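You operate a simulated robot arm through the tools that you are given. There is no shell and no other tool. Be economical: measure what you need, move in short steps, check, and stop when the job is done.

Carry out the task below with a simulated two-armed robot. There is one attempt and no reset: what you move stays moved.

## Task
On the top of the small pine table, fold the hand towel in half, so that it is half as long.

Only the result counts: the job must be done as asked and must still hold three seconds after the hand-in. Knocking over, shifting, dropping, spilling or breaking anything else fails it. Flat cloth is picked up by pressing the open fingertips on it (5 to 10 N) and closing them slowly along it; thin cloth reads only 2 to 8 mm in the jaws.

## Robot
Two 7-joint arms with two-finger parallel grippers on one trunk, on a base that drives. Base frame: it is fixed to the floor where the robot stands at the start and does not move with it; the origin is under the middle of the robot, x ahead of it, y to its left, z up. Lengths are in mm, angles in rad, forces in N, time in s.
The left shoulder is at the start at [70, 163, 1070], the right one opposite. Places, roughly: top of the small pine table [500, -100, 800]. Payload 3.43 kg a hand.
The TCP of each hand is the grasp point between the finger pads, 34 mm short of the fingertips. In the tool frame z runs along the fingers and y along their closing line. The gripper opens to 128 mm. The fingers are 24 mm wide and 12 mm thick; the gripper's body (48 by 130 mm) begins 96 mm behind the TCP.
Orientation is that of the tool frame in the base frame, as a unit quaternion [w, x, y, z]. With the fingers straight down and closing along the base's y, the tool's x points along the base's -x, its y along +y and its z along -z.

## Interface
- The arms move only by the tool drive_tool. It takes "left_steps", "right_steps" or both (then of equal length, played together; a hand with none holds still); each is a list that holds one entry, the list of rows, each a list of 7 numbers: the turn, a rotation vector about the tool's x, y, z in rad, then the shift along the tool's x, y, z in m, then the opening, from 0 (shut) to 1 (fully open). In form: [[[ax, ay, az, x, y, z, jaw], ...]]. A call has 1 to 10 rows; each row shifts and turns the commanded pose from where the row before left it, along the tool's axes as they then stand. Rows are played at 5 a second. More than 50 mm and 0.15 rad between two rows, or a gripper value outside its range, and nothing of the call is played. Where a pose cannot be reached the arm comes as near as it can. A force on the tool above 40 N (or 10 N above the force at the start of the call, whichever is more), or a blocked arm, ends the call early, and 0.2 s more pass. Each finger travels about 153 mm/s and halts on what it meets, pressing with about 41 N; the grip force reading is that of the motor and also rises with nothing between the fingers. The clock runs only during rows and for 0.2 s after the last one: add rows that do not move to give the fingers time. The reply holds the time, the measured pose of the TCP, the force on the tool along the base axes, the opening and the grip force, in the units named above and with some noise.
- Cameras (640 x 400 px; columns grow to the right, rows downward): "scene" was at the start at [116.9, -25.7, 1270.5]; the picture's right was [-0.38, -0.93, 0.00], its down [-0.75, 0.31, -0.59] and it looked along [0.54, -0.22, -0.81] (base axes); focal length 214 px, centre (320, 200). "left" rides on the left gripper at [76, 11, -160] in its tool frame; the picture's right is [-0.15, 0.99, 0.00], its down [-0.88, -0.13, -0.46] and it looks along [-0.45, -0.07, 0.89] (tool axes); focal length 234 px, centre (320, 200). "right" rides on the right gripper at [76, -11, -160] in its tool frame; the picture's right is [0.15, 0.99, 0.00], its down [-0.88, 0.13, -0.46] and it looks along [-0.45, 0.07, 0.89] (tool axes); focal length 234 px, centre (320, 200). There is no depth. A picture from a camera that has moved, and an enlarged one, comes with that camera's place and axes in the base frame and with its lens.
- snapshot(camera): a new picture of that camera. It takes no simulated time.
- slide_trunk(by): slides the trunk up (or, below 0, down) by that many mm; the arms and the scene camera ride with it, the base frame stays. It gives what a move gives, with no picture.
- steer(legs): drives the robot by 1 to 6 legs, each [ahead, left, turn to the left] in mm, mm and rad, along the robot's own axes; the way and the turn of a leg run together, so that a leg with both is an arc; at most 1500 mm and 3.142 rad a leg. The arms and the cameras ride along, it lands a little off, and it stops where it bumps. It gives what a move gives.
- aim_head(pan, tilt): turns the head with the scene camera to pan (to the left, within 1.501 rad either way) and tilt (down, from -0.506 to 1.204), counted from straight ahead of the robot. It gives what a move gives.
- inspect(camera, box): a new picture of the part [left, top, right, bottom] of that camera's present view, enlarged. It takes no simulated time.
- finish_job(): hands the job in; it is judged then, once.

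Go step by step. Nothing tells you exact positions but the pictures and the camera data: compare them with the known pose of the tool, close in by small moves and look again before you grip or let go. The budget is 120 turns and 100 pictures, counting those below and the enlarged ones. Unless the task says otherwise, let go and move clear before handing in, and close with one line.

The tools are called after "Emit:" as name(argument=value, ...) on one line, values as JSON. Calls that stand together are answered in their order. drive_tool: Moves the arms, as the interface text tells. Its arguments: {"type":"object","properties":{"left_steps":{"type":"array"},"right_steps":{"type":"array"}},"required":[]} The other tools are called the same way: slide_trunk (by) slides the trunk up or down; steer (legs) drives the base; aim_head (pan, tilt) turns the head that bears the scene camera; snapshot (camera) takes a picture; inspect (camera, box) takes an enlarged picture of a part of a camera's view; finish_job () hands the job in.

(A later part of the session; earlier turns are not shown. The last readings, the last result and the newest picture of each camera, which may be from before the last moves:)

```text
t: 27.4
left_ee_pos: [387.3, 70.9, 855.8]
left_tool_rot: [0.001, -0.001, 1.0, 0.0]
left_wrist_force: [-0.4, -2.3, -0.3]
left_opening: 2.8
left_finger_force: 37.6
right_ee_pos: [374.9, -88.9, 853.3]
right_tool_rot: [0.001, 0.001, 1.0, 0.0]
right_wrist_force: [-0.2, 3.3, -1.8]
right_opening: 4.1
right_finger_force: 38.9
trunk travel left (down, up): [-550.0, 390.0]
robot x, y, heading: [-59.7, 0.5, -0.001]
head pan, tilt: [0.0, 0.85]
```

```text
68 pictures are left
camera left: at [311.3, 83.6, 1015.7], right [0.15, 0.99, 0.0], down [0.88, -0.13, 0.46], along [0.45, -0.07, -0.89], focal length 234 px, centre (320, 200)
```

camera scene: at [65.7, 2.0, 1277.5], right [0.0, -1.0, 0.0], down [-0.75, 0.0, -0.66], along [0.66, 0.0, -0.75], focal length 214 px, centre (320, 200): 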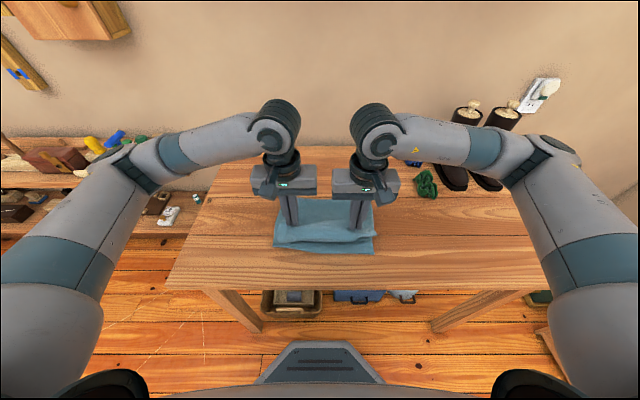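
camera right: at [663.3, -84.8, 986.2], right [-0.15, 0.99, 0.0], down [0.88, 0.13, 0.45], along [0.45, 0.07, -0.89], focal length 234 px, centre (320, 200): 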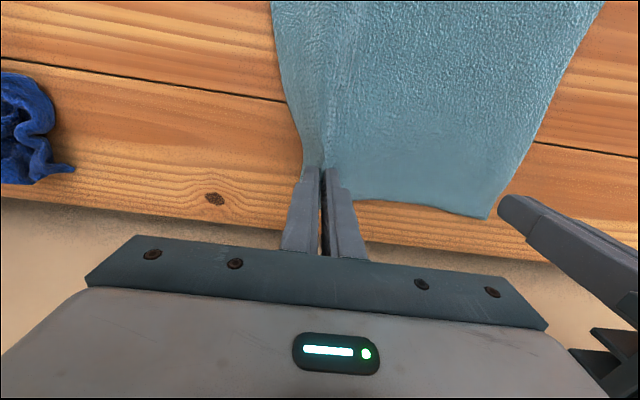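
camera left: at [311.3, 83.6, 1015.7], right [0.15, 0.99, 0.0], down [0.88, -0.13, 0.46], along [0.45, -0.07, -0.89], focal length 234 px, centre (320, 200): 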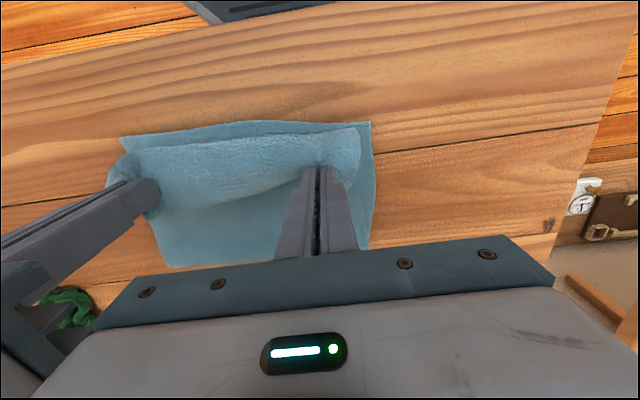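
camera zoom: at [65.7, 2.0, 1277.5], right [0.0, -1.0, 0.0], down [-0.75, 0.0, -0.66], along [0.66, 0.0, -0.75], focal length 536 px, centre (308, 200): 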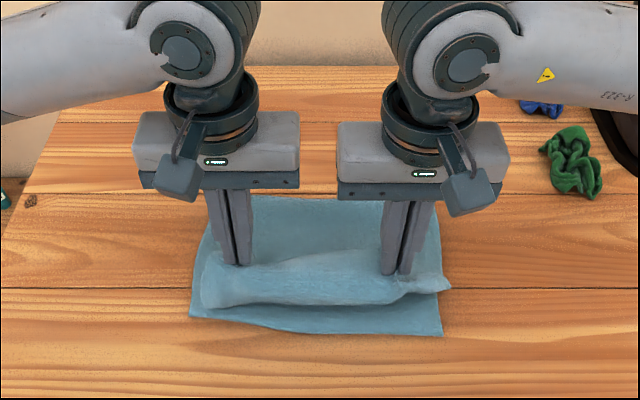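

The flap spans nearly the full width and its edge is almost above the near edge. I'll lower both grips the rest of the way and move in another 10 mm.

Emit:
drive_tool(left_steps=[[[0, 0, 0, 0.004, 0.001, 0.016, 0], [0, 0, 0, 0.004, 0.001, 0.016, 0], [0, 0, 0, 0.003, 0.001, 0.014, 0], [0, 0, 0, 0, 0, 0.007, 0], [0, 0, 0, 0, 0, 0, 0]]], right_steps=[[[0, 0, 0, 0.004, 0.001, 0.016, 0], [0, 0, 0, 0.004, 0.001, 0.016, 0], [0, 0, 0, 0.004, 0.001, 0.014, 0], [0, 0, 0, 0, 0, 0.005, 0], [0, 0, 0, 0, 0, 0, 0]]])

Emit:
inspect(camera="scene", box=[220, 120, 430, 280])

Emit:
snapshot(camera="left")

Emit:
snapshot(camera="right")

```text
t: 28.6
left_ee_pos: [376.0, 75.1, 802.5]
left_tool_rot: [0.0, -0.001, 1.0, 0.001]
left_wrist_force: [-0.6, -2.4, 0.3]
left_opening: 2.8
left_finger_force: 37.6
right_ee_pos: [364.4, -86.9, 805.6]
right_tool_rot: [0.0, 0.0, 1.0, 0.0]
right_wrist_force: [0.4, 2.3, 4.5]
right_opening: 4.5
right_finger_force: 38.2
trunk travel left (down, up): [-550.0, 390.0]
robot x, y, heading: [-62.4, -1.2, -0.001]
head pan, tilt: [0.0, 0.85]
```

```text
2.50 times, centred on (325, 200) of scene
camera zoom: at [65.4, 2.1, 1277.6], right [0.0, -1.0, 0.0], down [-0.75, 0.0, -0.66], along [0.66, 0.0, -0.75], focal length 536 px, centre (308, 200)
```

zoom: 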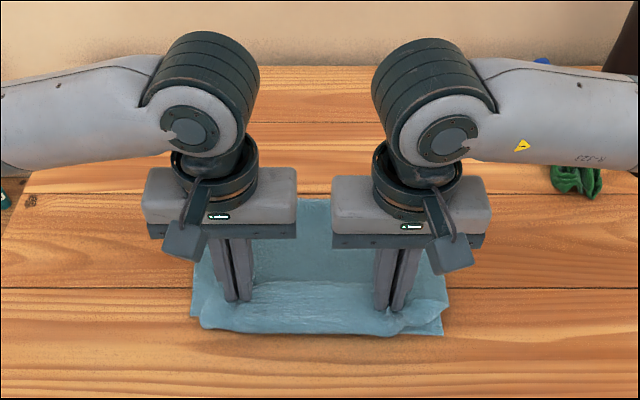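

```text
66 pictures are left
camera left: at [299.9, 86.8, 962.6], right [0.15, 0.99, 0.0], down [0.88, -0.13, 0.46], along [0.45, -0.07, -0.89], focal length 234 px, centre (320, 200)
```

left: 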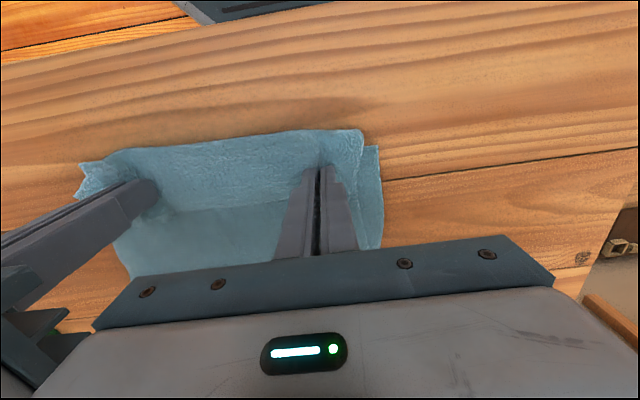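

```text
65 pictures are left
camera right: at [287.4, -95.3, 965.3], right [-0.15, 0.99, 0.0], down [0.88, 0.13, 0.46], along [0.45, 0.07, -0.89], focal length 234 px, centre (320, 200)
```

right: 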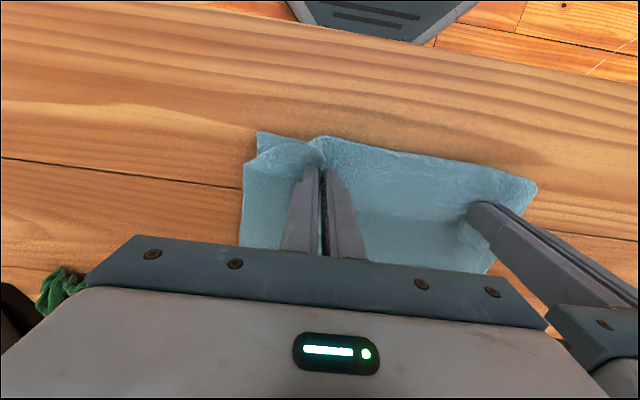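

The flap is on the near edge, with the left part about 8 mm beyond it. I'll correct that, lower to light contact, and open slowly so the gathers spread out.

Emit:
drive_tool(left_steps=[[[0, 0, 0, -0.007, 0.004, 0.003, 0], [0, 0, 0, 0, 0, 0.003, 0], [0, 0, 0, 0, 0, 0.003, 0], [0, 0, 0, 0, 0, 0, 0]]], right_steps=[[[0, 0, 0, 0, 0, 0.003, 0], [0, 0, 0, 0, 0, 0.002, 0], [0, 0, 0, 0, 0, 0.0, 0], [0, 0, 0, 0, 0, 0, 0]]])

```text
t: 29.6
left_ee_pos: [382.4, 77.5, 794.1]
left_tool_rot: [0.001, -0.001, 1.0, -0.001]
left_wrist_force: [-1.0, -8.2, 11.7]
left_opening: 3.0
left_finger_force: 37.8
right_ee_pos: [363.8, -85.3, 800.2]
right_tool_rot: [0.0, 0.001, 1.0, 0.0]
right_wrist_force: [0.5, 7.9, 1.1]
right_opening: 4.4
right_finger_force: 38.9
trunk travel left (down, up): [-550.0, 390.0]
robot x, y, heading: [-59.3, -1.8, -0.003]
head pan, tilt: [0.0, 0.85]
```

Emit:
drive_tool(left_steps=[[[0, 0, 0, 0, -0.003, -0.002, 0], [0, 0, 0, 0, 0, 0, 0.04], [0, 0, 0, 0, 0, 0, 0.08], [0, 0, 0, 0, 0, 0, 0.13], [0, 0, 0, 0, 0, 0, 0.18], [0, 0, 0, 0, 0, 0, 0.24], [0, 0, 0, 0, 0, 0, 0.3], [0, 0, 0, 0, 0, 0, 0.3]]], right_steps=[[[0, 0, 0, 0, 0, 0.004, 0], [0, 0, 0, 0, 0, 0, 0.04], [0, 0, 0, 0, 0, 0, 0.08], [0, 0, 0, 0, 0, 0, 0.13], [0, 0, 0, 0, 0, 0, 0.18], [0, 0, 0, 0, 0, 0, 0.24], [0, 0, 0, 0, 0, 0, 0.3], [0, 0, 0, 0, 0, 0, 0.3]]])

Emit:
snapshot(camera="left")

Emit:
snapshot(camera="right")

```text
t: 31.4
left_ee_pos: [382.7, 75.5, 795.7]
left_tool_rot: [0.0, -0.002, 1.0, 0.0]
left_wrist_force: [0.2, -0.5, 5.3]
left_opening: 35.5
left_finger_force: 0.0
right_ee_pos: [363.1, -84.9, 794.8]
right_tool_rot: [-0.001, 0.0, 1.0, 0.0]
right_wrist_force: [1.0, 0.5, 4.3]
right_opening: 35.9
right_finger_force: 0.1
trunk travel left (down, up): [-550.0, 390.0]
robot x, y, heading: [-62.9, -3.1, -0.006]
head pan, tilt: [0.0, 0.85]
```

```text
64 pictures are left
camera left: at [306.9, 87.8, 955.3], right [0.15, 0.99, 0.0], down [0.88, -0.13, 0.46], along [0.45, -0.07, -0.89], focal length 234 px, centre (320, 200)
```

left: 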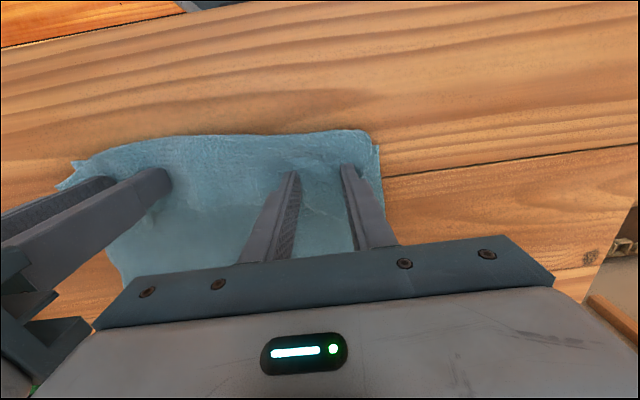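

```text
63 pictures are left
camera right: at [287.1, -95.8, 955.9], right [-0.15, 0.99, 0.0], down [0.88, 0.13, 0.46], along [0.45, 0.07, -0.89], focal length 234 px, centre (320, 200)
```

right: 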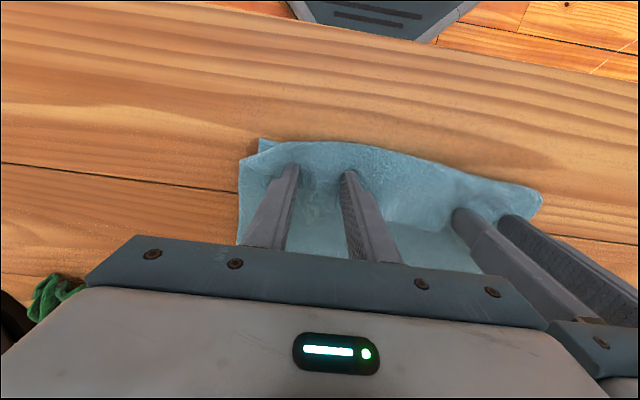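

The gathers spread out nicely and the layers line up. I'll lift straight up and away.

Emit:
drive_tool(left_steps=[[[0, 0, 0, 0, 0, -0.01, 0.3], [0, 0, 0, 0, 0, -0.02, 0.3], [0, 0, 0, 0, 0, -0.03, 0.3], [0, 0, 0, 0, 0, -0.04, 0.3], [0, 0, 0, 0, 0.03, -0.03, 0.3], [0, 0, 0, 0, 0.045, 0, 0.3], [0, 0, 0, 0, 0.045, 0, 0.3], [0, 0, 0, 0, 0.045, 0, 0.3]]], right_steps=[[[0, 0, 0, 0, 0, -0.01, 0.3], [0, 0, 0, 0, 0, -0.02, 0.3], [0, 0, 0, 0, 0, -0.03, 0.3], [0, 0, 0, 0, 0, -0.04, 0.3], [0, 0, 0, 0, -0.03, -0.03, 0.3], [0, 0, 0, 0, -0.045, 0, 0.3], [0, 0, 0, 0, -0.045, 0, 0.3], [0, 0, 0, 0, -0.045, 0, 0.3]]])

Emit:
snapshot(camera="scene")

Emit:
inspect(camera="scene", box=[240, 150, 400, 270])

```text
t: 33.1
left_ee_pos: [383.3, 241.6, 927.7]
left_tool_rot: [0.002, -0.001, 1.0, -0.001]
left_wrist_force: [-0.1, -0.9, -0.6]
left_opening: 38.2
left_finger_force: 0.1
right_ee_pos: [361.9, -251.7, 927.7]
right_tool_rot: [0.0, -0.001, 1.0, 0.0]
right_wrist_force: [0.0, -0.4, 0.0]
right_opening: 38.3
right_finger_force: 0.1
trunk travel left (down, up): [-550.0, 390.0]
robot x, y, heading: [-61.5, 0.9, -0.002]
head pan, tilt: [0.0, 0.85]
```

```text
62 pictures are left
camera scene: at [64.1, 2.0, 1277.8], right [0.0, -1.0, 0.0], down [-0.75, 0.0, -0.66], along [0.66, 0.0, -0.75], focal length 214 px, centre (320, 200)
```

scene: 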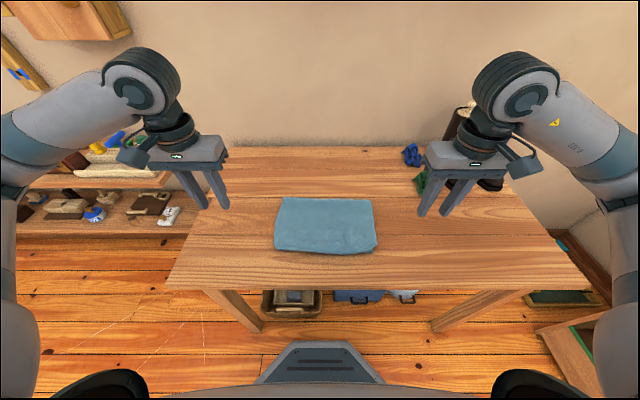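

```text
3.33 times, centred on (320, 210) of scene
camera zoom: at [64.1, 2.0, 1277.8], right [0.0, -1.0, 0.0], down [-0.75, 0.0, -0.66], along [0.66, 0.0, -0.75], focal length 715 px, centre (320, 167)
```

zoom: 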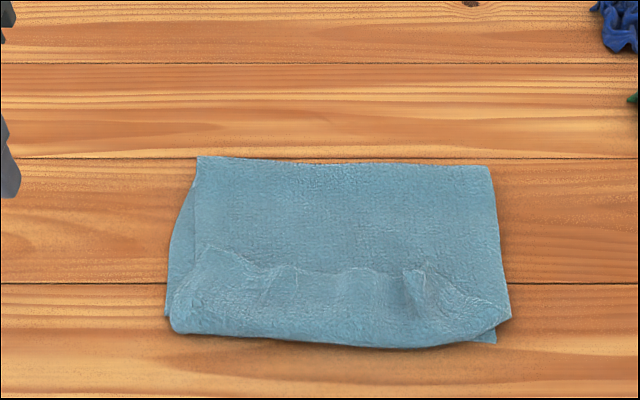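

The towel is folded, but it measures about 190 mm long with a ridge near the front, so some cloth is bunched or tucked. I'll look closer with the wrist camera.

Emit:
inspect(camera="scene", box=[265, 190, 385, 265])

Emit:
snapshot(camera="left")

Emit:
snapshot(camera="right")

```text
5.33 times, centred on (325, 228) of scene
camera zoom: at [64.1, 2.0, 1277.8], right [0.0, -1.0, 0.0], down [-0.75, 0.0, -0.66], along [0.66, 0.0, -0.75], focal length 1144 px, centre (293, 53)
```

zoom: 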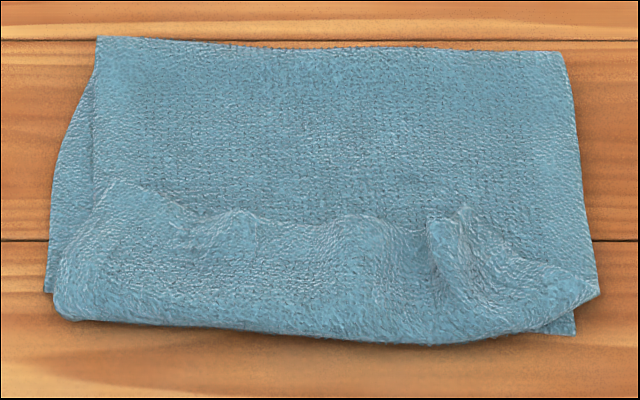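

```text
59 pictures are left
camera left: at [305.7, 253.1, 1086.8], right [0.15, 0.99, 0.0], down [0.88, -0.13, 0.46], along [0.45, -0.07, -0.89], focal length 234 px, centre (320, 200)
```

left: 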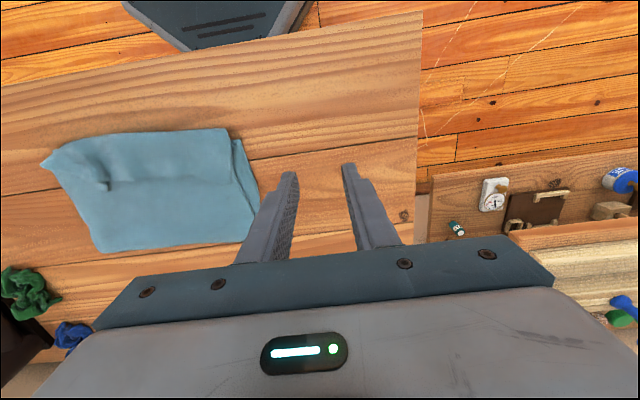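

```text
58 pictures are left
camera right: at [285.6, -261.5, 1086.9], right [-0.15, 0.99, 0.0], down [0.88, 0.13, 0.46], along [0.45, 0.07, -0.89], focal length 234 px, centre (320, 200)
```

right: 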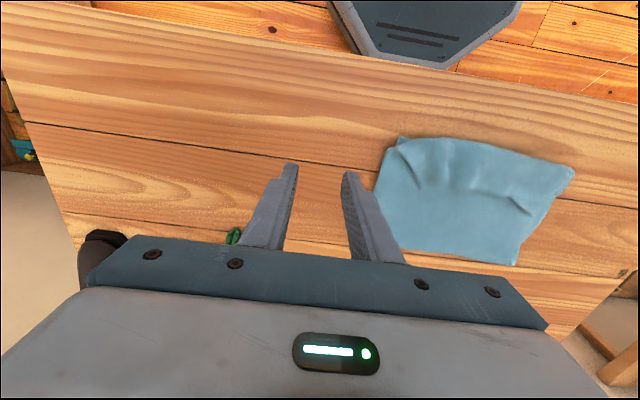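

Because the grippers never rotated, the cloth left the jaws on the robot side. The front strip is therefore the flap's end folded back, with its free edge at about x 407, and the crease sits too far forward. I'll pick up that free edge, lay the flap out flat again, and then refold with a better edge grip.

Emit:
drive_tool(left_steps=[[[0, 0, 0, -0.003, -0.0417, 0, 0.36], [0, 0, 0, -0.003, -0.0417, 0, 0.36], [0, 0, 0, -0.003, -0.0417, 0, 0.36], [0, 0, 0, -0.003, -0.0417, 0, 0.36], [0, 0, 0, 0, 0, 0.038, 0.36], [0, 0, 0, 0, 0, 0.038, 0.36], [0, 0, 0, 0, 0, 0.038, 0.36], [0, 0, 0, 0, 0, 0, 0.36]]], right_steps=[[[0, 0, 0, -0.006, 0.0417, 0, 0.36], [0, 0, 0, -0.006, 0.0417, 0, 0.36], [0, 0, 0, -0.006, 0.0417, 0, 0.36], [0, 0, 0, -0.005, 0.0417, 0, 0.36], [0, 0, 0, 0, 0, 0.038, 0.36], [0, 0, 0, 0, 0, 0.038, 0.36], [0, 0, 0, 0, 0, 0.038, 0.36], [0, 0, 0, 0, 0, 0, 0.36]]])

Emit:
snapshot(camera="left")

Emit:
snapshot(camera="right")

```text
t: 35.0
left_ee_pos: [395.4, 73.4, 810.4]
left_tool_rot: [0.0, -0.001, 1.0, 0.0]
left_wrist_force: [-0.7, 0.1, -0.6]
left_opening: 46.4
left_finger_force: 0.0
right_ee_pos: [385.4, -82.6, 811.1]
right_tool_rot: [0.0, 0.0, 1.0, 0.0]
right_wrist_force: [0.0, 0.3, 0.1]
right_opening: 46.1
right_finger_force: 0.0
trunk travel left (down, up): [-550.0, 390.0]
robot x, y, heading: [-61.3, -0.5, 0.002]
head pan, tilt: [0.0, 0.85]
```

```text
57 pictures are left
camera left: at [318.5, 85.4, 970.5], right [0.14, 0.99, 0.0], down [0.88, -0.13, 0.46], along [0.45, -0.07, -0.89], focal length 234 px, centre (320, 200)
```

left: 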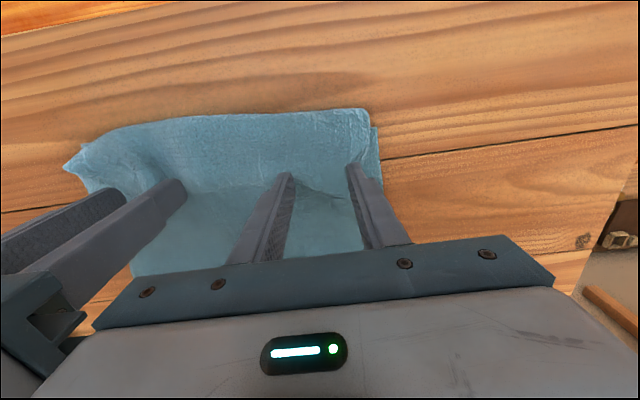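

```text
56 pictures are left
camera right: at [309.9, -92.6, 972.2], right [-0.15, 0.99, 0.0], down [0.88, 0.13, 0.46], along [0.45, 0.07, -0.89], focal length 234 px, centre (320, 200)
```

right: 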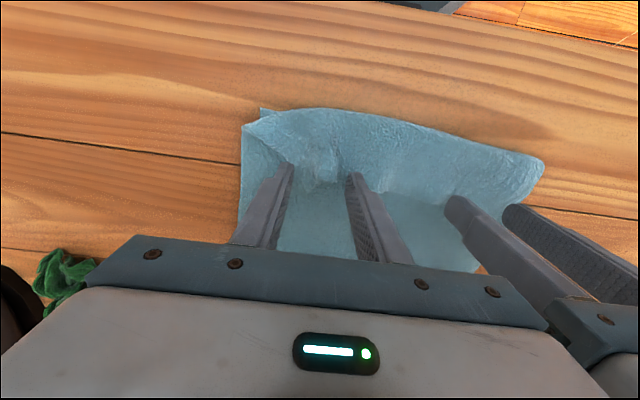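

The right fingers are at the very edge, so I'll pull both hands a bit toward the robot and press.

Emit:
drive_tool(left_steps=[[[0, 0, 0, 0.008, -0.003, 0, 0.36], [0, 0, 0, 0, 0, 0.005, 0.36], [0, 0, 0, 0, 0, 0.003, 0.36], [0, 0, 0, 0, 0, 0.003, 0.36], [0, 0, 0, 0, 0, 0.002, 0.36], [0, 0, 0, 0, 0, 0, 0.36]]], right_steps=[[[0, 0, 0, 0.017, 0, 0, 0.36], [0, 0, 0, 0, 0, 0.005, 0.36], [0, 0, 0, 0, 0, 0.003, 0.36], [0, 0, 0, 0, 0, 0.003, 0.36], [0, 0, 0, 0, 0, 0.002, 0.36], [0, 0, 0, 0, 0, 0, 0.36]]])

```text
t: 36.4
left_ee_pos: [386.6, 71.4, 797.7]
left_tool_rot: [0.0, -0.001, 1.0, 0.0]
left_wrist_force: [-0.2, 0.5, 1.1]
left_opening: 45.9
left_finger_force: 0.0
right_ee_pos: [369.9, -84.0, 798.1]
right_tool_rot: [0.0, 0.0, 1.0, 0.0]
right_wrist_force: [-0.5, -0.6, 0.6]
right_opening: 46.0
right_finger_force: 0.0
trunk travel left (down, up): [-550.0, 390.0]
robot x, y, heading: [-67.0, 1.0, 0.004]
head pan, tilt: [0.0, 0.85]
```

Emit:
drive_tool(left_steps=[[[0, 0, 0, 0, 0, 0.002, 0.36], [0, 0, 0, 0, 0, 0.001, 0.36], [0, 0, 0, 0, 0, 0.001, 0.36], [0, 0, 0, 0, 0, 0, 0.36]]], right_steps=[[[0, 0, 0, 0, 0, 0.002, 0.36], [0, 0, 0, 0, 0, 0.001, 0.36], [0, 0, 0, 0, 0, 0.001, 0.36], [0, 0, 0, 0, 0, 0, 0.36]]])

Emit:
snapshot(camera="right")

Emit:
snapshot(camera="left")

```text
t: 37.4
left_ee_pos: [388.0, 70.2, 794.5]
left_tool_rot: [0.0, -0.001, 1.0, 0.0]
left_wrist_force: [1.0, -0.1, 5.7]
left_opening: 45.9
left_finger_force: 0.1
right_ee_pos: [369.4, -84.0, 794.8]
right_tool_rot: [0.0, 0.0, 1.0, 0.0]
right_wrist_force: [-0.9, -0.1, 6.7]
right_opening: 46.3
right_finger_force: 0.1
trunk travel left (down, up): [-550.0, 390.0]
robot x, y, heading: [-62.8, -0.7, 0.001]
head pan, tilt: [0.0, 0.85]
```

```text
55 pictures are left
camera right: at [293.4, -93.7, 955.1], right [-0.15, 0.99, 0.0], down [0.88, 0.13, 0.46], along [0.45, 0.07, -0.89], focal length 234 px, centre (320, 200)
```

right: 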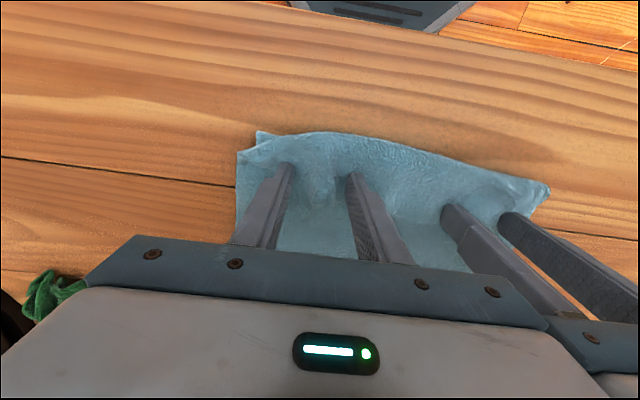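

```text
54 pictures are left
camera left: at [310.4, 82.9, 955.0], right [0.14, 0.99, 0.0], down [0.88, -0.13, 0.46], along [0.45, -0.07, -0.89], focal length 234 px, centre (320, 200)
```

left: 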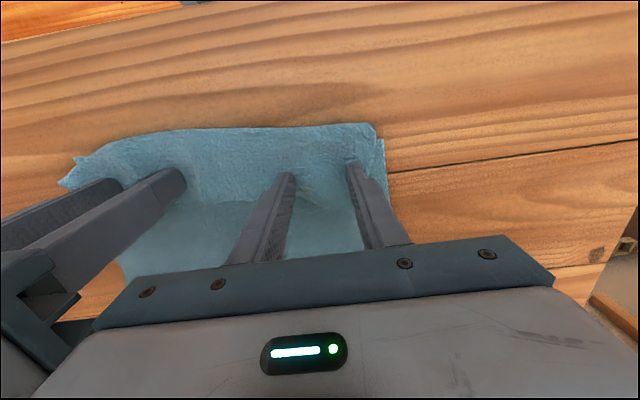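

Both hands press on the strip at about 6 N. I'll close slowly and then lift a little.

Emit:
drive_tool(left_steps=[[[0, 0, 0, 0, 0, 0, 0.3], [0, 0, 0, 0, 0, 0, 0.25], [0, 0, 0, 0, 0, 0, 0.2], [0, 0, 0, 0, 0, 0, 0.15], [0, 0, 0, 0, 0, 0, 0.1], [0, 0, 0, 0, 0, 0, 0.05], [0, 0, 0, 0, 0, 0, 0], [0, 0, 0, 0, 0, 0, 0], [0, 0, 0, 0, 0, -0.02, 0], [0, 0, 0, 0, 0, -0.02, 0]]], right_steps=[[[0, 0, 0, 0, 0, 0, 0.3], [0, 0, 0, 0, 0, 0, 0.25], [0, 0, 0, 0, 0, 0, 0.2], [0, 0, 0, 0, 0, 0, 0.15], [0, 0, 0, 0, 0, 0, 0.1], [0, 0, 0, 0, 0, 0, 0.05], [0, 0, 0, 0, 0, 0, 0], [0, 0, 0, 0, 0, 0, 0], [0, 0, 0, 0, 0, -0.02, 0], [0, 0, 0, 0, 0, -0.02, 0]]])

Emit:
snapshot(camera="right")

Emit:
snapshot(camera="left")

Emit:
inspect(camera="scene", box=[220, 120, 430, 280])

```text
t: 39.5
left_ee_pos: [387.6, 69.6, 835.6]
left_tool_rot: [0.0, 0.0, 1.0, 0.001]
left_wrist_force: [-0.8, -12.9, -0.5]
left_opening: 4.5
left_finger_force: 38.6
right_ee_pos: [370.0, -83.1, 834.7]
right_tool_rot: [0.0, 0.0, 1.0, 0.0]
right_wrist_force: [0.5, 13.8, 0.0]
right_opening: 5.6
right_finger_force: 39.9
trunk travel left (down, up): [-550.0, 390.0]
robot x, y, heading: [-61.2, 0.9, -0.0]
head pan, tilt: [0.0, 0.85]
```

```text
53 pictures are left
camera right: at [293.8, -93.3, 994.9], right [-0.15, 0.99, 0.0], down [0.88, 0.13, 0.46], along [0.45, 0.07, -0.89], focal length 234 px, centre (320, 200)
```

right: 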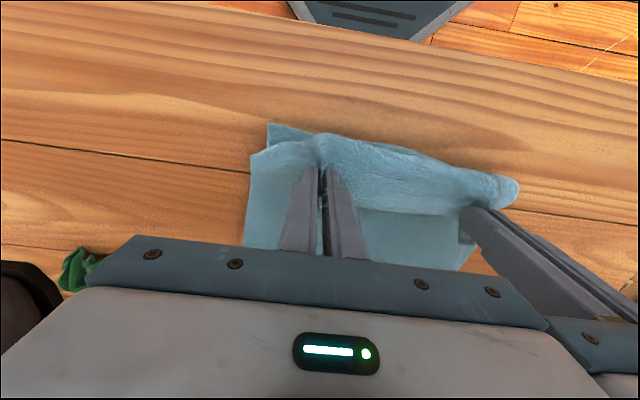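

```text
52 pictures are left
camera left: at [310.9, 82.9, 994.9], right [0.14, 0.99, 0.0], down [0.88, -0.13, 0.46], along [0.45, -0.07, -0.89], focal length 234 px, centre (320, 200)
```

left: 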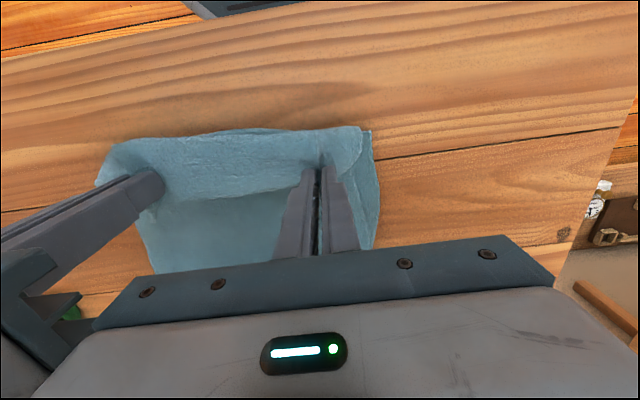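

```text
2.50 times, centred on (325, 200) of scene
camera zoom: at [65.5, 2.0, 1277.4], right [0.0, -1.0, 0.0], down [-0.75, 0.0, -0.66], along [0.66, 0.0, -0.75], focal length 536 px, centre (308, 200)
```

zoom: 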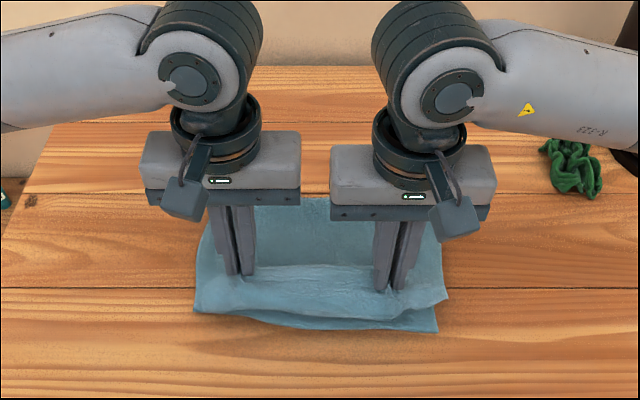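

Both grips caught only the flap (4.5 and 5.6 mm) and the bottom layer stayed put. I'll lift the flap and carry it away from the robot so the bottom lies flat again, with the new crease near x 570.

Emit:
drive_tool(left_steps=[[[0, 0, 0, 0, -0.003, -0.045, 0], [0, 0, 0, -0.02, 0, -0.04, 0], [0, 0, 0, -0.04, 0, -0.025, 0], [0, 0, 0, -0.045, 0, -0.015, 0], [0, 0, 0, -0.045, 0, -0.01, 0], [0, 0, 0, -0.045, 0, -0.008, 0], [0, 0, 0, -0.04, 0, 0, 0], [0, 0, 0, 0, 0, 0, 0]]], right_steps=[[[0, 0, 0, 0, 0.003, -0.045, 0], [0, 0, 0, -0.02, 0, -0.04, 0], [0, 0, 0, -0.04, 0, -0.025, 0], [0, 0, 0, -0.045, 0, -0.015, 0], [0, 0, 0, -0.045, 0, -0.01, 0], [0, 0, 0, -0.045, 0, -0.008, 0], [0, 0, 0, -0.04, 0, 0, 0], [0, 0, 0, 0, 0, 0, 0]]])

Emit:
snapshot(camera="scene")

Emit:
inspect(camera="scene", box=[240, 90, 400, 270])

Emit:
snapshot(camera="right")

```text
t: 41.4
left_ee_pos: [622.7, 67.7, 978.2]
left_tool_rot: [0.001, 0.0, 1.0, 0.0]
left_wrist_force: [-1.0, -5.0, -0.3]
left_opening: 4.5
left_finger_force: 38.3
right_ee_pos: [605.3, -79.4, 977.1]
right_tool_rot: [0.0, 0.0, 1.0, 0.0]
right_wrist_force: [0.5, 5.9, 0.3]
right_opening: 5.4
right_finger_force: 39.7
trunk travel left (down, up): [-550.0, 390.0]
robot x, y, heading: [-62.5, -2.2, 0.002]
head pan, tilt: [0.0, 0.85]
```

```text
50 pictures are left
camera scene: at [64.9, 2.1, 1277.7], right [0.0, -1.0, 0.0], down [-0.75, 0.0, -0.66], along [0.66, 0.0, -0.75], focal length 214 px, centre (320, 200)
```

scene: 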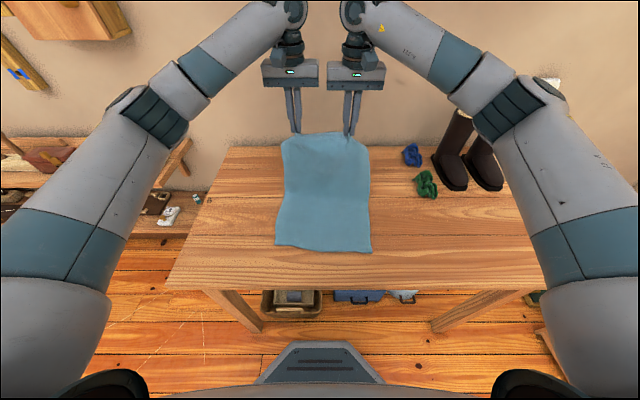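

```text
2.22 times, centred on (320, 180) of scene
camera zoom: at [64.9, 2.1, 1277.7], right [0.0, -1.0, 0.0], down [-0.75, 0.0, -0.66], along [0.66, 0.0, -0.75], focal length 477 px, centre (320, 244)
```

zoom: 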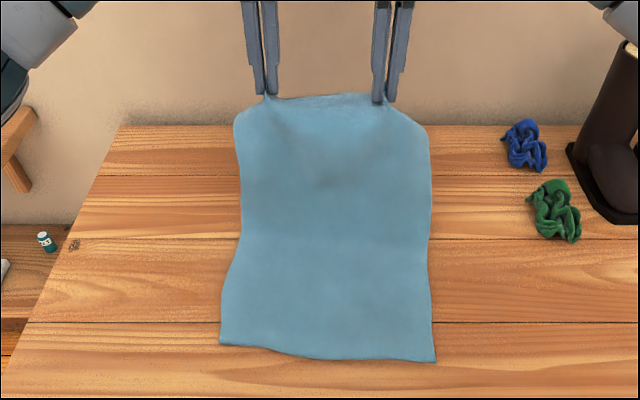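

```text
48 pictures are left
camera right: at [528.6, -90.2, 1137.3], right [-0.15, 0.99, 0.0], down [0.88, 0.13, 0.46], along [0.45, 0.07, -0.89], focal length 234 px, centre (320, 200)
```

right: 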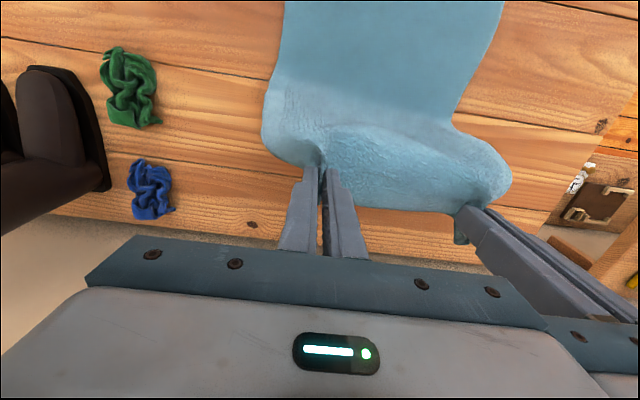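

The bottom is flat again with the flap held up. To lay the free edge toward the robot instead of folding it back, I'll pitch both grippers so the fingers point forward and down, then drive the base back as part of the fold.

Emit:
drive_tool(left_steps=[[[0, -0.145, 0, 0, 0, 0, 0], [0, -0.145, 0, 0, 0, 0, 0], [0, -0.145, 0, 0, 0, 0, 0], [0, -0.145, 0, 0, 0, 0, 0], [0, -0.145, 0, 0, 0, 0, 0], [0, -0.145, 0, 0, 0, 0, 0], [0, 0, 0, 0, 0, 0, 0]]], right_steps=[[[0, -0.145, 0, 0, 0, 0, 0], [0, -0.145, 0, 0, 0, 0, 0], [0, -0.145, 0, 0, 0, 0, 0], [0, -0.145, 0, 0, 0, 0, 0], [0, -0.145, 0, 0, 0, 0, 0], [0, -0.145, 0, 0, 0, 0, 0], [0, 0, 0, 0, 0, 0, 0]]])

Emit:
snapshot(camera="scene")

```text
t: 43.0
left_ee_pos: [622.1, 67.4, 977.5]
left_tool_rot: [0.421, -0.001, 0.907, 0.001]
left_wrist_force: [-0.6, -5.5, 0.1]
left_opening: 4.2
left_finger_force: 38.5
right_ee_pos: [605.0, -81.9, 977.0]
right_tool_rot: [0.422, 0.0, 0.907, 0.0]
right_wrist_force: [-0.7, 6.9, -0.1]
right_opening: 5.4
right_finger_force: 39.9
trunk travel left (down, up): [-550.0, 390.0]
robot x, y, heading: [-58.5, -4.3, 0.001]
head pan, tilt: [0.0, 0.85]
```

```text
47 pictures are left
camera scene: at [66.0, 2.0, 1277.5], right [0.0, -1.0, 0.0], down [-0.75, 0.0, -0.66], along [0.66, 0.0, -0.75], focal length 214 px, centre (320, 200)
```

scene: 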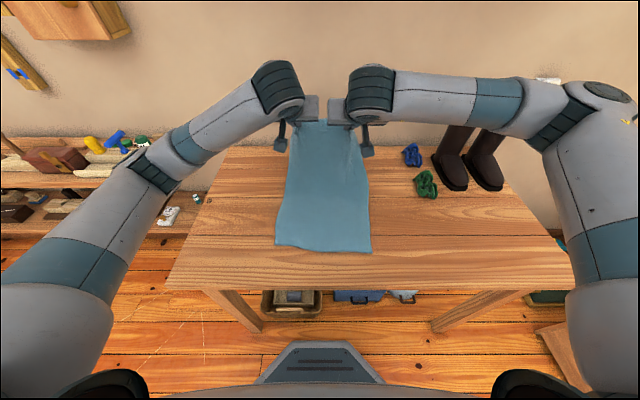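

The pitch succeeded and the arms are clear of the boots. I'll drive back 110 mm, which carries the flap over.

Emit:
steer(legs=[[-110, 0, 0]])

Emit:
snapshot(camera="scene")

Emit:
snapshot(camera="left")

```text
t: 44.1
left_ee_pos: [511.4, 67.9, 976.8]
left_tool_rot: [0.421, -0.001, 0.907, 0.0]
left_wrist_force: [-0.9, -5.7, 0.3]
left_opening: 4.2
left_finger_force: 38.9
right_ee_pos: [495.8, -81.1, 976.9]
right_tool_rot: [0.422, 0.001, 0.907, -0.001]
right_wrist_force: [0.0, 6.3, -0.8]
right_opening: 5.4
right_finger_force: 39.8
trunk travel left (down, up): [-550.0, 390.0]
robot x, y, heading: [-173.0, -0.3, 0.003]
head pan, tilt: [0.0, 0.85]
```

```text
46 pictures are left
camera scene: at [-44.5, 2.0, 1277.6], right [0.0, -1.0, 0.0], down [-0.75, 0.0, -0.66], along [0.66, 0.0, -0.75], focal length 214 px, centre (320, 200)
```

scene: 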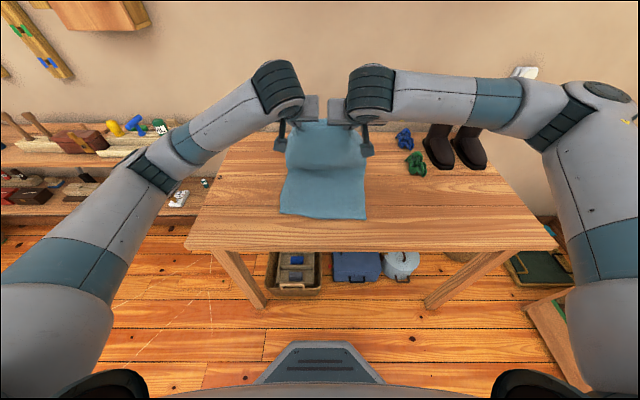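

```text
45 pictures are left
camera left: at [340.4, 80.6, 1022.8], right [0.09, 0.99, 0.11], down [0.22, -0.13, 0.97], along [0.97, -0.06, -0.23], focal length 234 px, centre (320, 200)
```

left: 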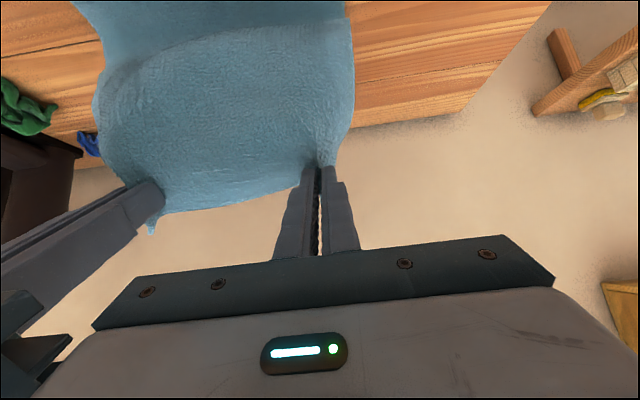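

The flap is over and its free edge now points up. I'll sweep down along the second half of the arc.

Emit:
drive_tool(left_steps=[[[0, 0, 0, 0.0264, 0, -0.0065, 0], [0, 0, 0, 0.027, 0, -0.0073, 0], [0, 0, 0, 0.0244, 0, -0.0056, 0], [0, 0, 0, 0.0257, 0, -0.0057, 0], [0, 0, 0, 0.025, 0, 0.0014, 0], [0, 0, 0, 0.0263, 0, 0.0013, 0], [0, 0, 0, 0.0234, 0, 0.0079, 0], [0, 0, 0, 0.0248, 0, 0.0079, 0], [0, 0, 0, 0, 0, 0, 0]]], right_steps=[[[0, 0, 0, 0.0264, 0, -0.0065, 0], [0, 0, 0, 0.027, 0, -0.0073, 0], [0, 0, 0, 0.0244, 0, -0.0056, 0], [0, 0, 0, 0.0257, 0, -0.0057, 0], [0, 0, 0, 0.025, 0, 0.0014, 0], [0, 0, 0, 0.0263, 0, 0.0013, 0], [0, 0, 0, 0.0234, 0, 0.0079, 0], [0, 0, 0, 0.0248, 0, 0.0079, 0], [0, 0, 0, 0, 0, 0, 0]]])

Emit:
snapshot(camera="scene")

Emit:
inspect(camera="scene", box=[230, 110, 410, 240])

Emit:
snapshot(camera="left")

```text
t: 46.1
left_ee_pos: [375.8, 67.7, 826.2]
left_tool_rot: [0.421, -0.001, 0.907, 0.0]
left_wrist_force: [-0.8, -5.3, 1.2]
left_opening: 4.3
left_finger_force: 38.8
right_ee_pos: [359.3, -79.3, 823.8]
right_tool_rot: [0.421, 0.001, 0.907, 0.0]
right_wrist_force: [0.2, 5.6, 0.0]
right_opening: 5.3
right_finger_force: 40.2
trunk travel left (down, up): [-550.0, 390.0]
robot x, y, heading: [-170.3, 0.5, 0.005]
head pan, tilt: [0.0, 0.85]
```

```text
44 pictures are left
camera scene: at [-43.8, 1.9, 1277.5], right [0.0, -1.0, 0.0], down [-0.75, 0.0, -0.66], along [0.66, 0.0, -0.75], focal length 214 px, centre (320, 200)
```

scene: 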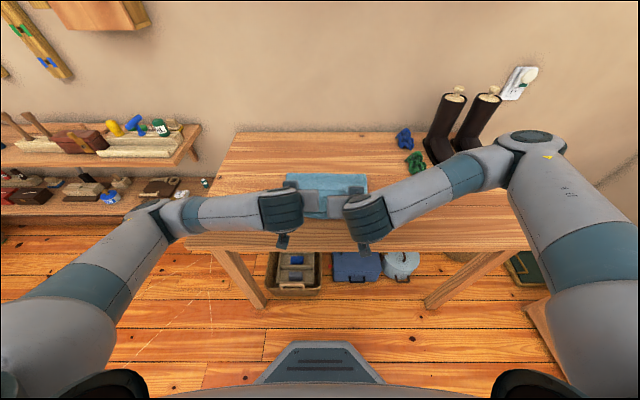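

```text
3.08 times, centred on (320, 175) of scene
camera zoom: at [-43.8, 1.9, 1277.5], right [0.0, -1.0, 0.0], down [-0.75, 0.0, -0.66], along [0.66, 0.0, -0.75], focal length 660 px, centre (320, 277)
```

zoom: 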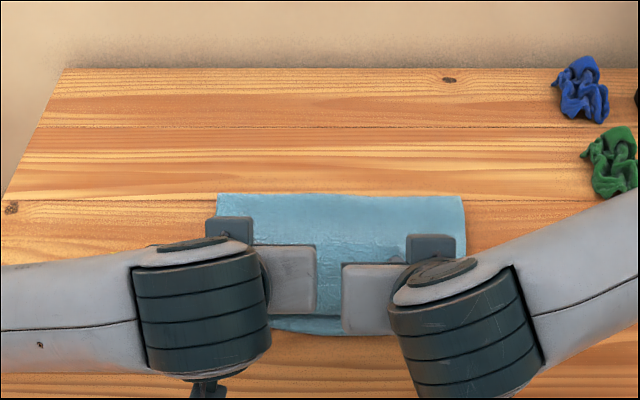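

```text
42 pictures are left
camera left: at [205.0, 80.1, 872.2], right [0.09, 0.99, 0.11], down [0.22, -0.13, 0.97], along [0.97, -0.07, -0.23], focal length 234 px, centre (320, 200)
```

left: 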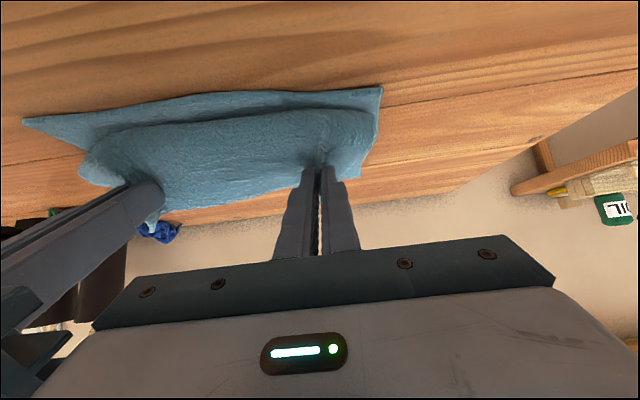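

The crease came out near x 543, about 35 mm too close, because I lifted too high and pulled cloth off the table. While still holding the flap, I'll carry it back out on a lower arc so the bottom lies flat further out.

Emit:
drive_tool(left_steps=[[[0, 0, 0, -0.0358, 0, -0.0041, 0], [0, 0, 0, -0.0456, 0, -0.0018, 0], [0, 0, 0, -0.0364, 0, 0.0151, 0], [0, 0, 0, -0.0318, 0, 0.019, 0], [0, 0, 0, -0.0258, 0, 0.0306, 0], [0, 0, 0, -0.0197, 0, 0.0358, 0], [0, 0, 0, -0.0118, 0, 0.0294, 0], [0, 0, 0, -0.0102, 0, 0.0306, 0], [0, 0, 0, 0, 0, 0, 0]]], right_steps=[[[0, 0, 0, -0.0358, 0, -0.0041, 0], [0, 0, 0, -0.0456, 0, -0.0018, 0], [0, 0, 0, -0.0364, 0, 0.0151, 0], [0, 0, 0, -0.0318, 0, 0.019, 0], [0, 0, 0, -0.0258, 0, 0.0306, 0], [0, 0, 0, -0.0197, 0, 0.0358, 0], [0, 0, 0, -0.0118, 0, 0.0294, 0], [0, 0, 0, -0.0102, 0, 0.0306, 0], [0, 0, 0, 0, 0, 0, 0]]])

Emit:
snapshot(camera="scene")

Emit:
inspect(camera="scene", box=[230, 110, 410, 240])

Emit:
snapshot(camera="right")

```text
t: 48.1
left_ee_pos: [633.9, 68.0, 893.5]
left_tool_rot: [0.422, -0.001, 0.907, 0.001]
left_wrist_force: [-0.6, -5.2, 0.5]
left_opening: 4.4
left_finger_force: 38.5
right_ee_pos: [617.6, -79.3, 892.5]
right_tool_rot: [0.422, -0.001, 0.907, 0.001]
right_wrist_force: [-0.6, 5.5, 0.0]
right_opening: 5.2
right_finger_force: 39.7
trunk travel left (down, up): [-550.0, 390.0]
robot x, y, heading: [-170.2, 1.2, 0.006]
head pan, tilt: [0.0, 0.85]
```

```text
41 pictures are left
camera scene: at [-44.7, 2.1, 1277.7], right [0.0, -1.0, 0.0], down [-0.75, 0.0, -0.66], along [0.66, 0.0, -0.75], focal length 214 px, centre (320, 200)
```

scene: 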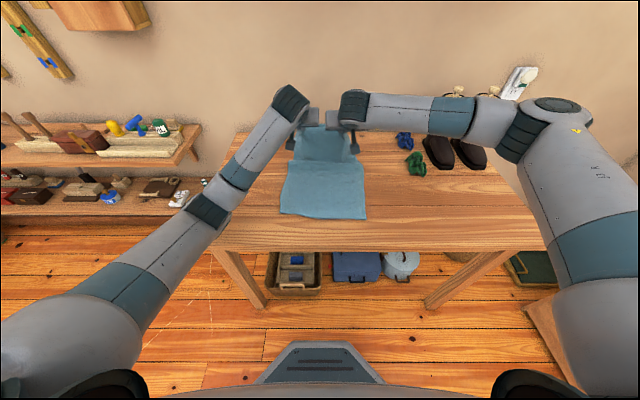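

```text
3.08 times, centred on (320, 175) of scene
camera zoom: at [-44.7, 2.1, 1277.7], right [0.0, -1.0, 0.0], down [-0.75, 0.0, -0.66], along [0.66, 0.0, -0.75], focal length 660 px, centre (320, 277)
```

zoom: 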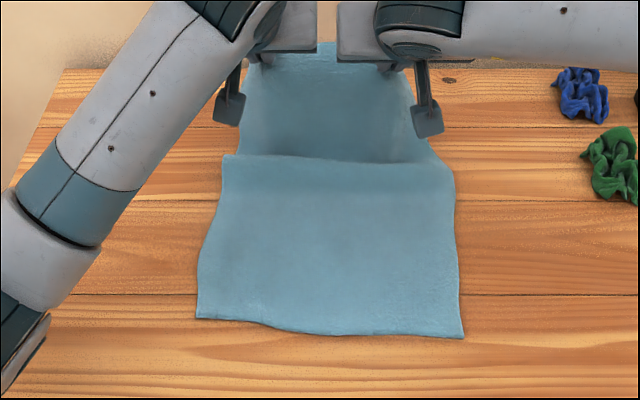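

```text
39 pictures are left
camera right: at [445.6, -89.5, 938.7], right [-0.1, 0.99, -0.11], down [0.22, 0.13, 0.97], along [0.97, 0.07, -0.23], focal length 234 px, centre (320, 200)
```

right: 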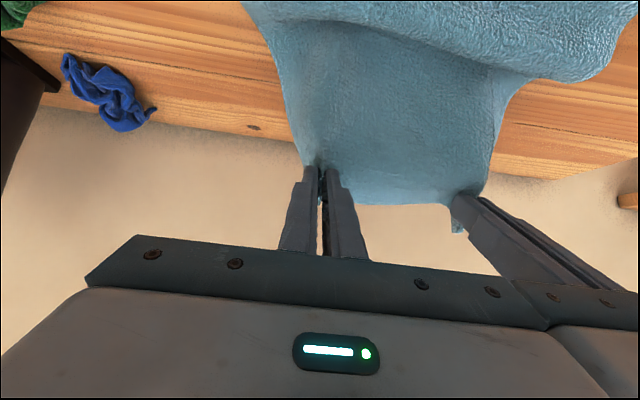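

There is a hump where the old crease was, so I'll pull a bit further out and up to flatten it.

Emit:
drive_tool(left_steps=[[[0, 0, 0, -0.0237, 0, 0.0126, 0], [0, 0, 0, -0.0244, 0, 0.0056, 0], [0, 0, 0, 0, 0, 0, 0], [0, 0, 0, 0, 0, 0, 0]]], right_steps=[[[0, 0, 0, -0.0237, 0, 0.0126, 0], [0, 0, 0, -0.0244, 0, 0.0056, 0], [0, 0, 0, 0, 0, 0, 0], [0, 0, 0, 0, 0, 0, 0]]])

Emit:
inspect(camera="scene", box=[230, 110, 410, 240])

```text
t: 49.1
left_ee_pos: [678.9, 68.5, 918.8]
left_tool_rot: [0.421, -0.001, 0.907, 0.001]
left_wrist_force: [-1.0, -5.1, -0.1]
left_opening: 4.4
left_finger_force: 38.4
right_ee_pos: [664.0, -79.9, 917.4]
right_tool_rot: [0.421, 0.0, 0.907, -0.001]
right_wrist_force: [-0.2, 5.1, -0.6]
right_opening: 5.6
right_finger_force: 39.5
trunk travel left (down, up): [-550.0, 390.0]
robot x, y, heading: [-175.9, -1.5, -0.002]
head pan, tilt: [0.0, 0.85]
```

```text
3.08 times, centred on (320, 175) of scene
camera zoom: at [-43.8, 2.0, 1277.5], right [0.0, -1.0, 0.0], down [-0.75, 0.0, -0.66], along [0.66, 0.0, -0.75], focal length 660 px, centre (320, 277)
```

zoom: 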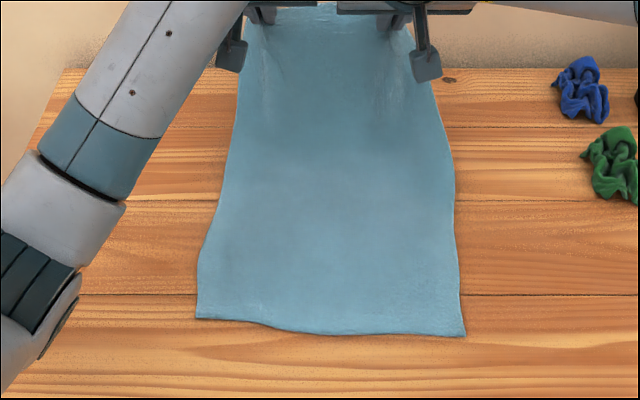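

The bottom is flat and smooth. I'll fold again on a slightly lower arc.

Emit:
drive_tool(left_steps=[[[0, 0, 0, 0.0092, 0, -0.0264, 0], [0, 0, 0, 0.0099, 0, -0.0257, 0], [0, 0, 0, 0.0177, 0, -0.0426, 0], [0, 0, 0, 0.0288, 0, -0.0372, 0], [0, 0, 0, 0.0366, 0, -0.0279, 0], [0, 0, 0, 0.0424, 0, -0.0178, 0], [0, 0, 0, 0.0463, 0, -0.0054, 0], [0, 0, 0, 0.0481, 0, -0.0012, 0], [0, 0, 0, 0.0419, 0, 0.0092, 0], [0, 0, 0, 0, 0, 0, 0]]], right_steps=[[[0, 0, 0, 0.0092, 0, -0.0264, 0], [0, 0, 0, 0.0099, 0, -0.0257, 0], [0, 0, 0, 0.0177, 0, -0.0426, 0], [0, 0, 0, 0.0288, 0, -0.0372, 0], [0, 0, 0, 0.0366, 0, -0.0279, 0], [0, 0, 0, 0.0424, 0, -0.0178, 0], [0, 0, 0, 0.0463, 0, -0.0054, 0], [0, 0, 0, 0.0481, 0, -0.0012, 0], [0, 0, 0, 0.0419, 0, 0.0092, 0], [0, 0, 0, 0, 0, 0, 0]]])

Emit:
inspect(camera="scene", box=[230, 110, 410, 240])

Emit:
snapshot(camera="left")

Emit:
snapshot(camera="right")

```text
t: 50.6
left_ee_pos: [456.1, 86.3, 942.8]
left_tool_rot: [0.446, -0.004, 0.895, 0.014]
left_wrist_force: [-4.4, -26.7, -3.0]
left_opening: 4.7
left_finger_force: 39.3
right_ee_pos: [426.1, -68.5, 920.8]
right_tool_rot: [0.426, -0.008, 0.904, 0.013]
right_wrist_force: [4.8, 26.6, 3.1]
right_opening: 5.7
right_finger_force: 39.7
trunk travel left (down, up): [-550.0, 390.0]
robot x, y, heading: [-171.0, -2.2, 0.004]
head pan, tilt: [0.0, 0.85]
stopped in row 7 (right hand): the force on the tool passed its limit (the readings are from after the stop); the commanded pose is now the measured one
```

```text
3.08 times, centred on (320, 175) of scene
camera zoom: at [-44.9, 3.9, 1277.5], right [0.0, -1.0, 0.0], down [-0.75, 0.0, -0.66], along [0.66, 0.0, -0.75], focal length 660 px, centre (320, 277)
```

zoom: 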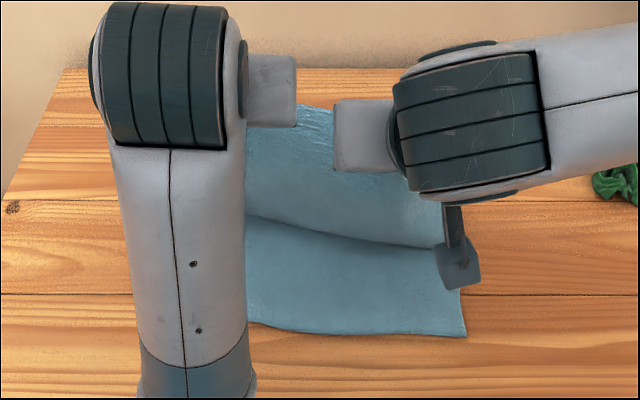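

```text
36 pictures are left
camera left: at [282.5, 95.3, 978.8], right [0.07, 0.99, 0.14], down [0.17, -0.15, 0.97], along [0.98, -0.05, -0.18], focal length 234 px, centre (320, 200)
```

left: 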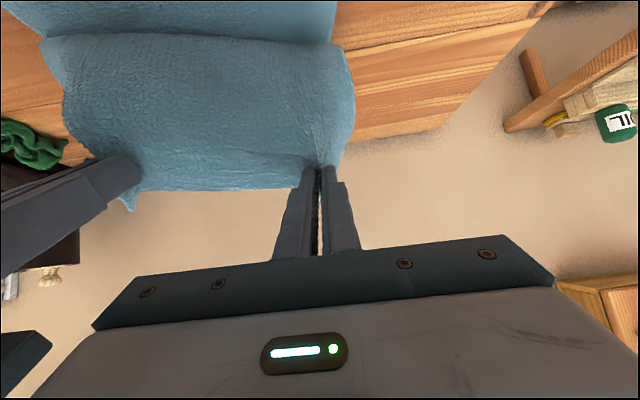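

```text
35 pictures are left
camera right: at [254.2, -84.1, 964.0], right [-0.12, 0.99, -0.1], down [0.21, 0.12, 0.97], along [0.97, 0.09, -0.22], focal length 234 px, centre (320, 200)
```

right: 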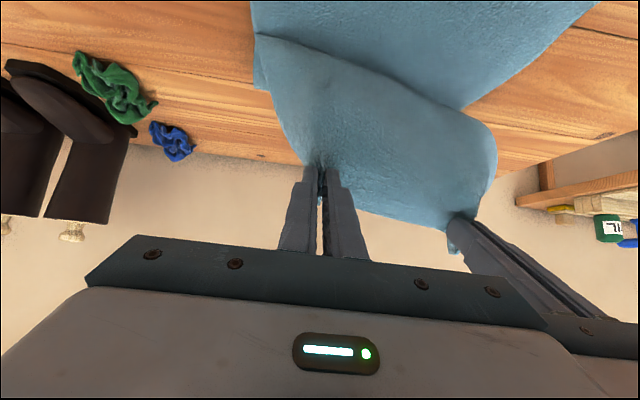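

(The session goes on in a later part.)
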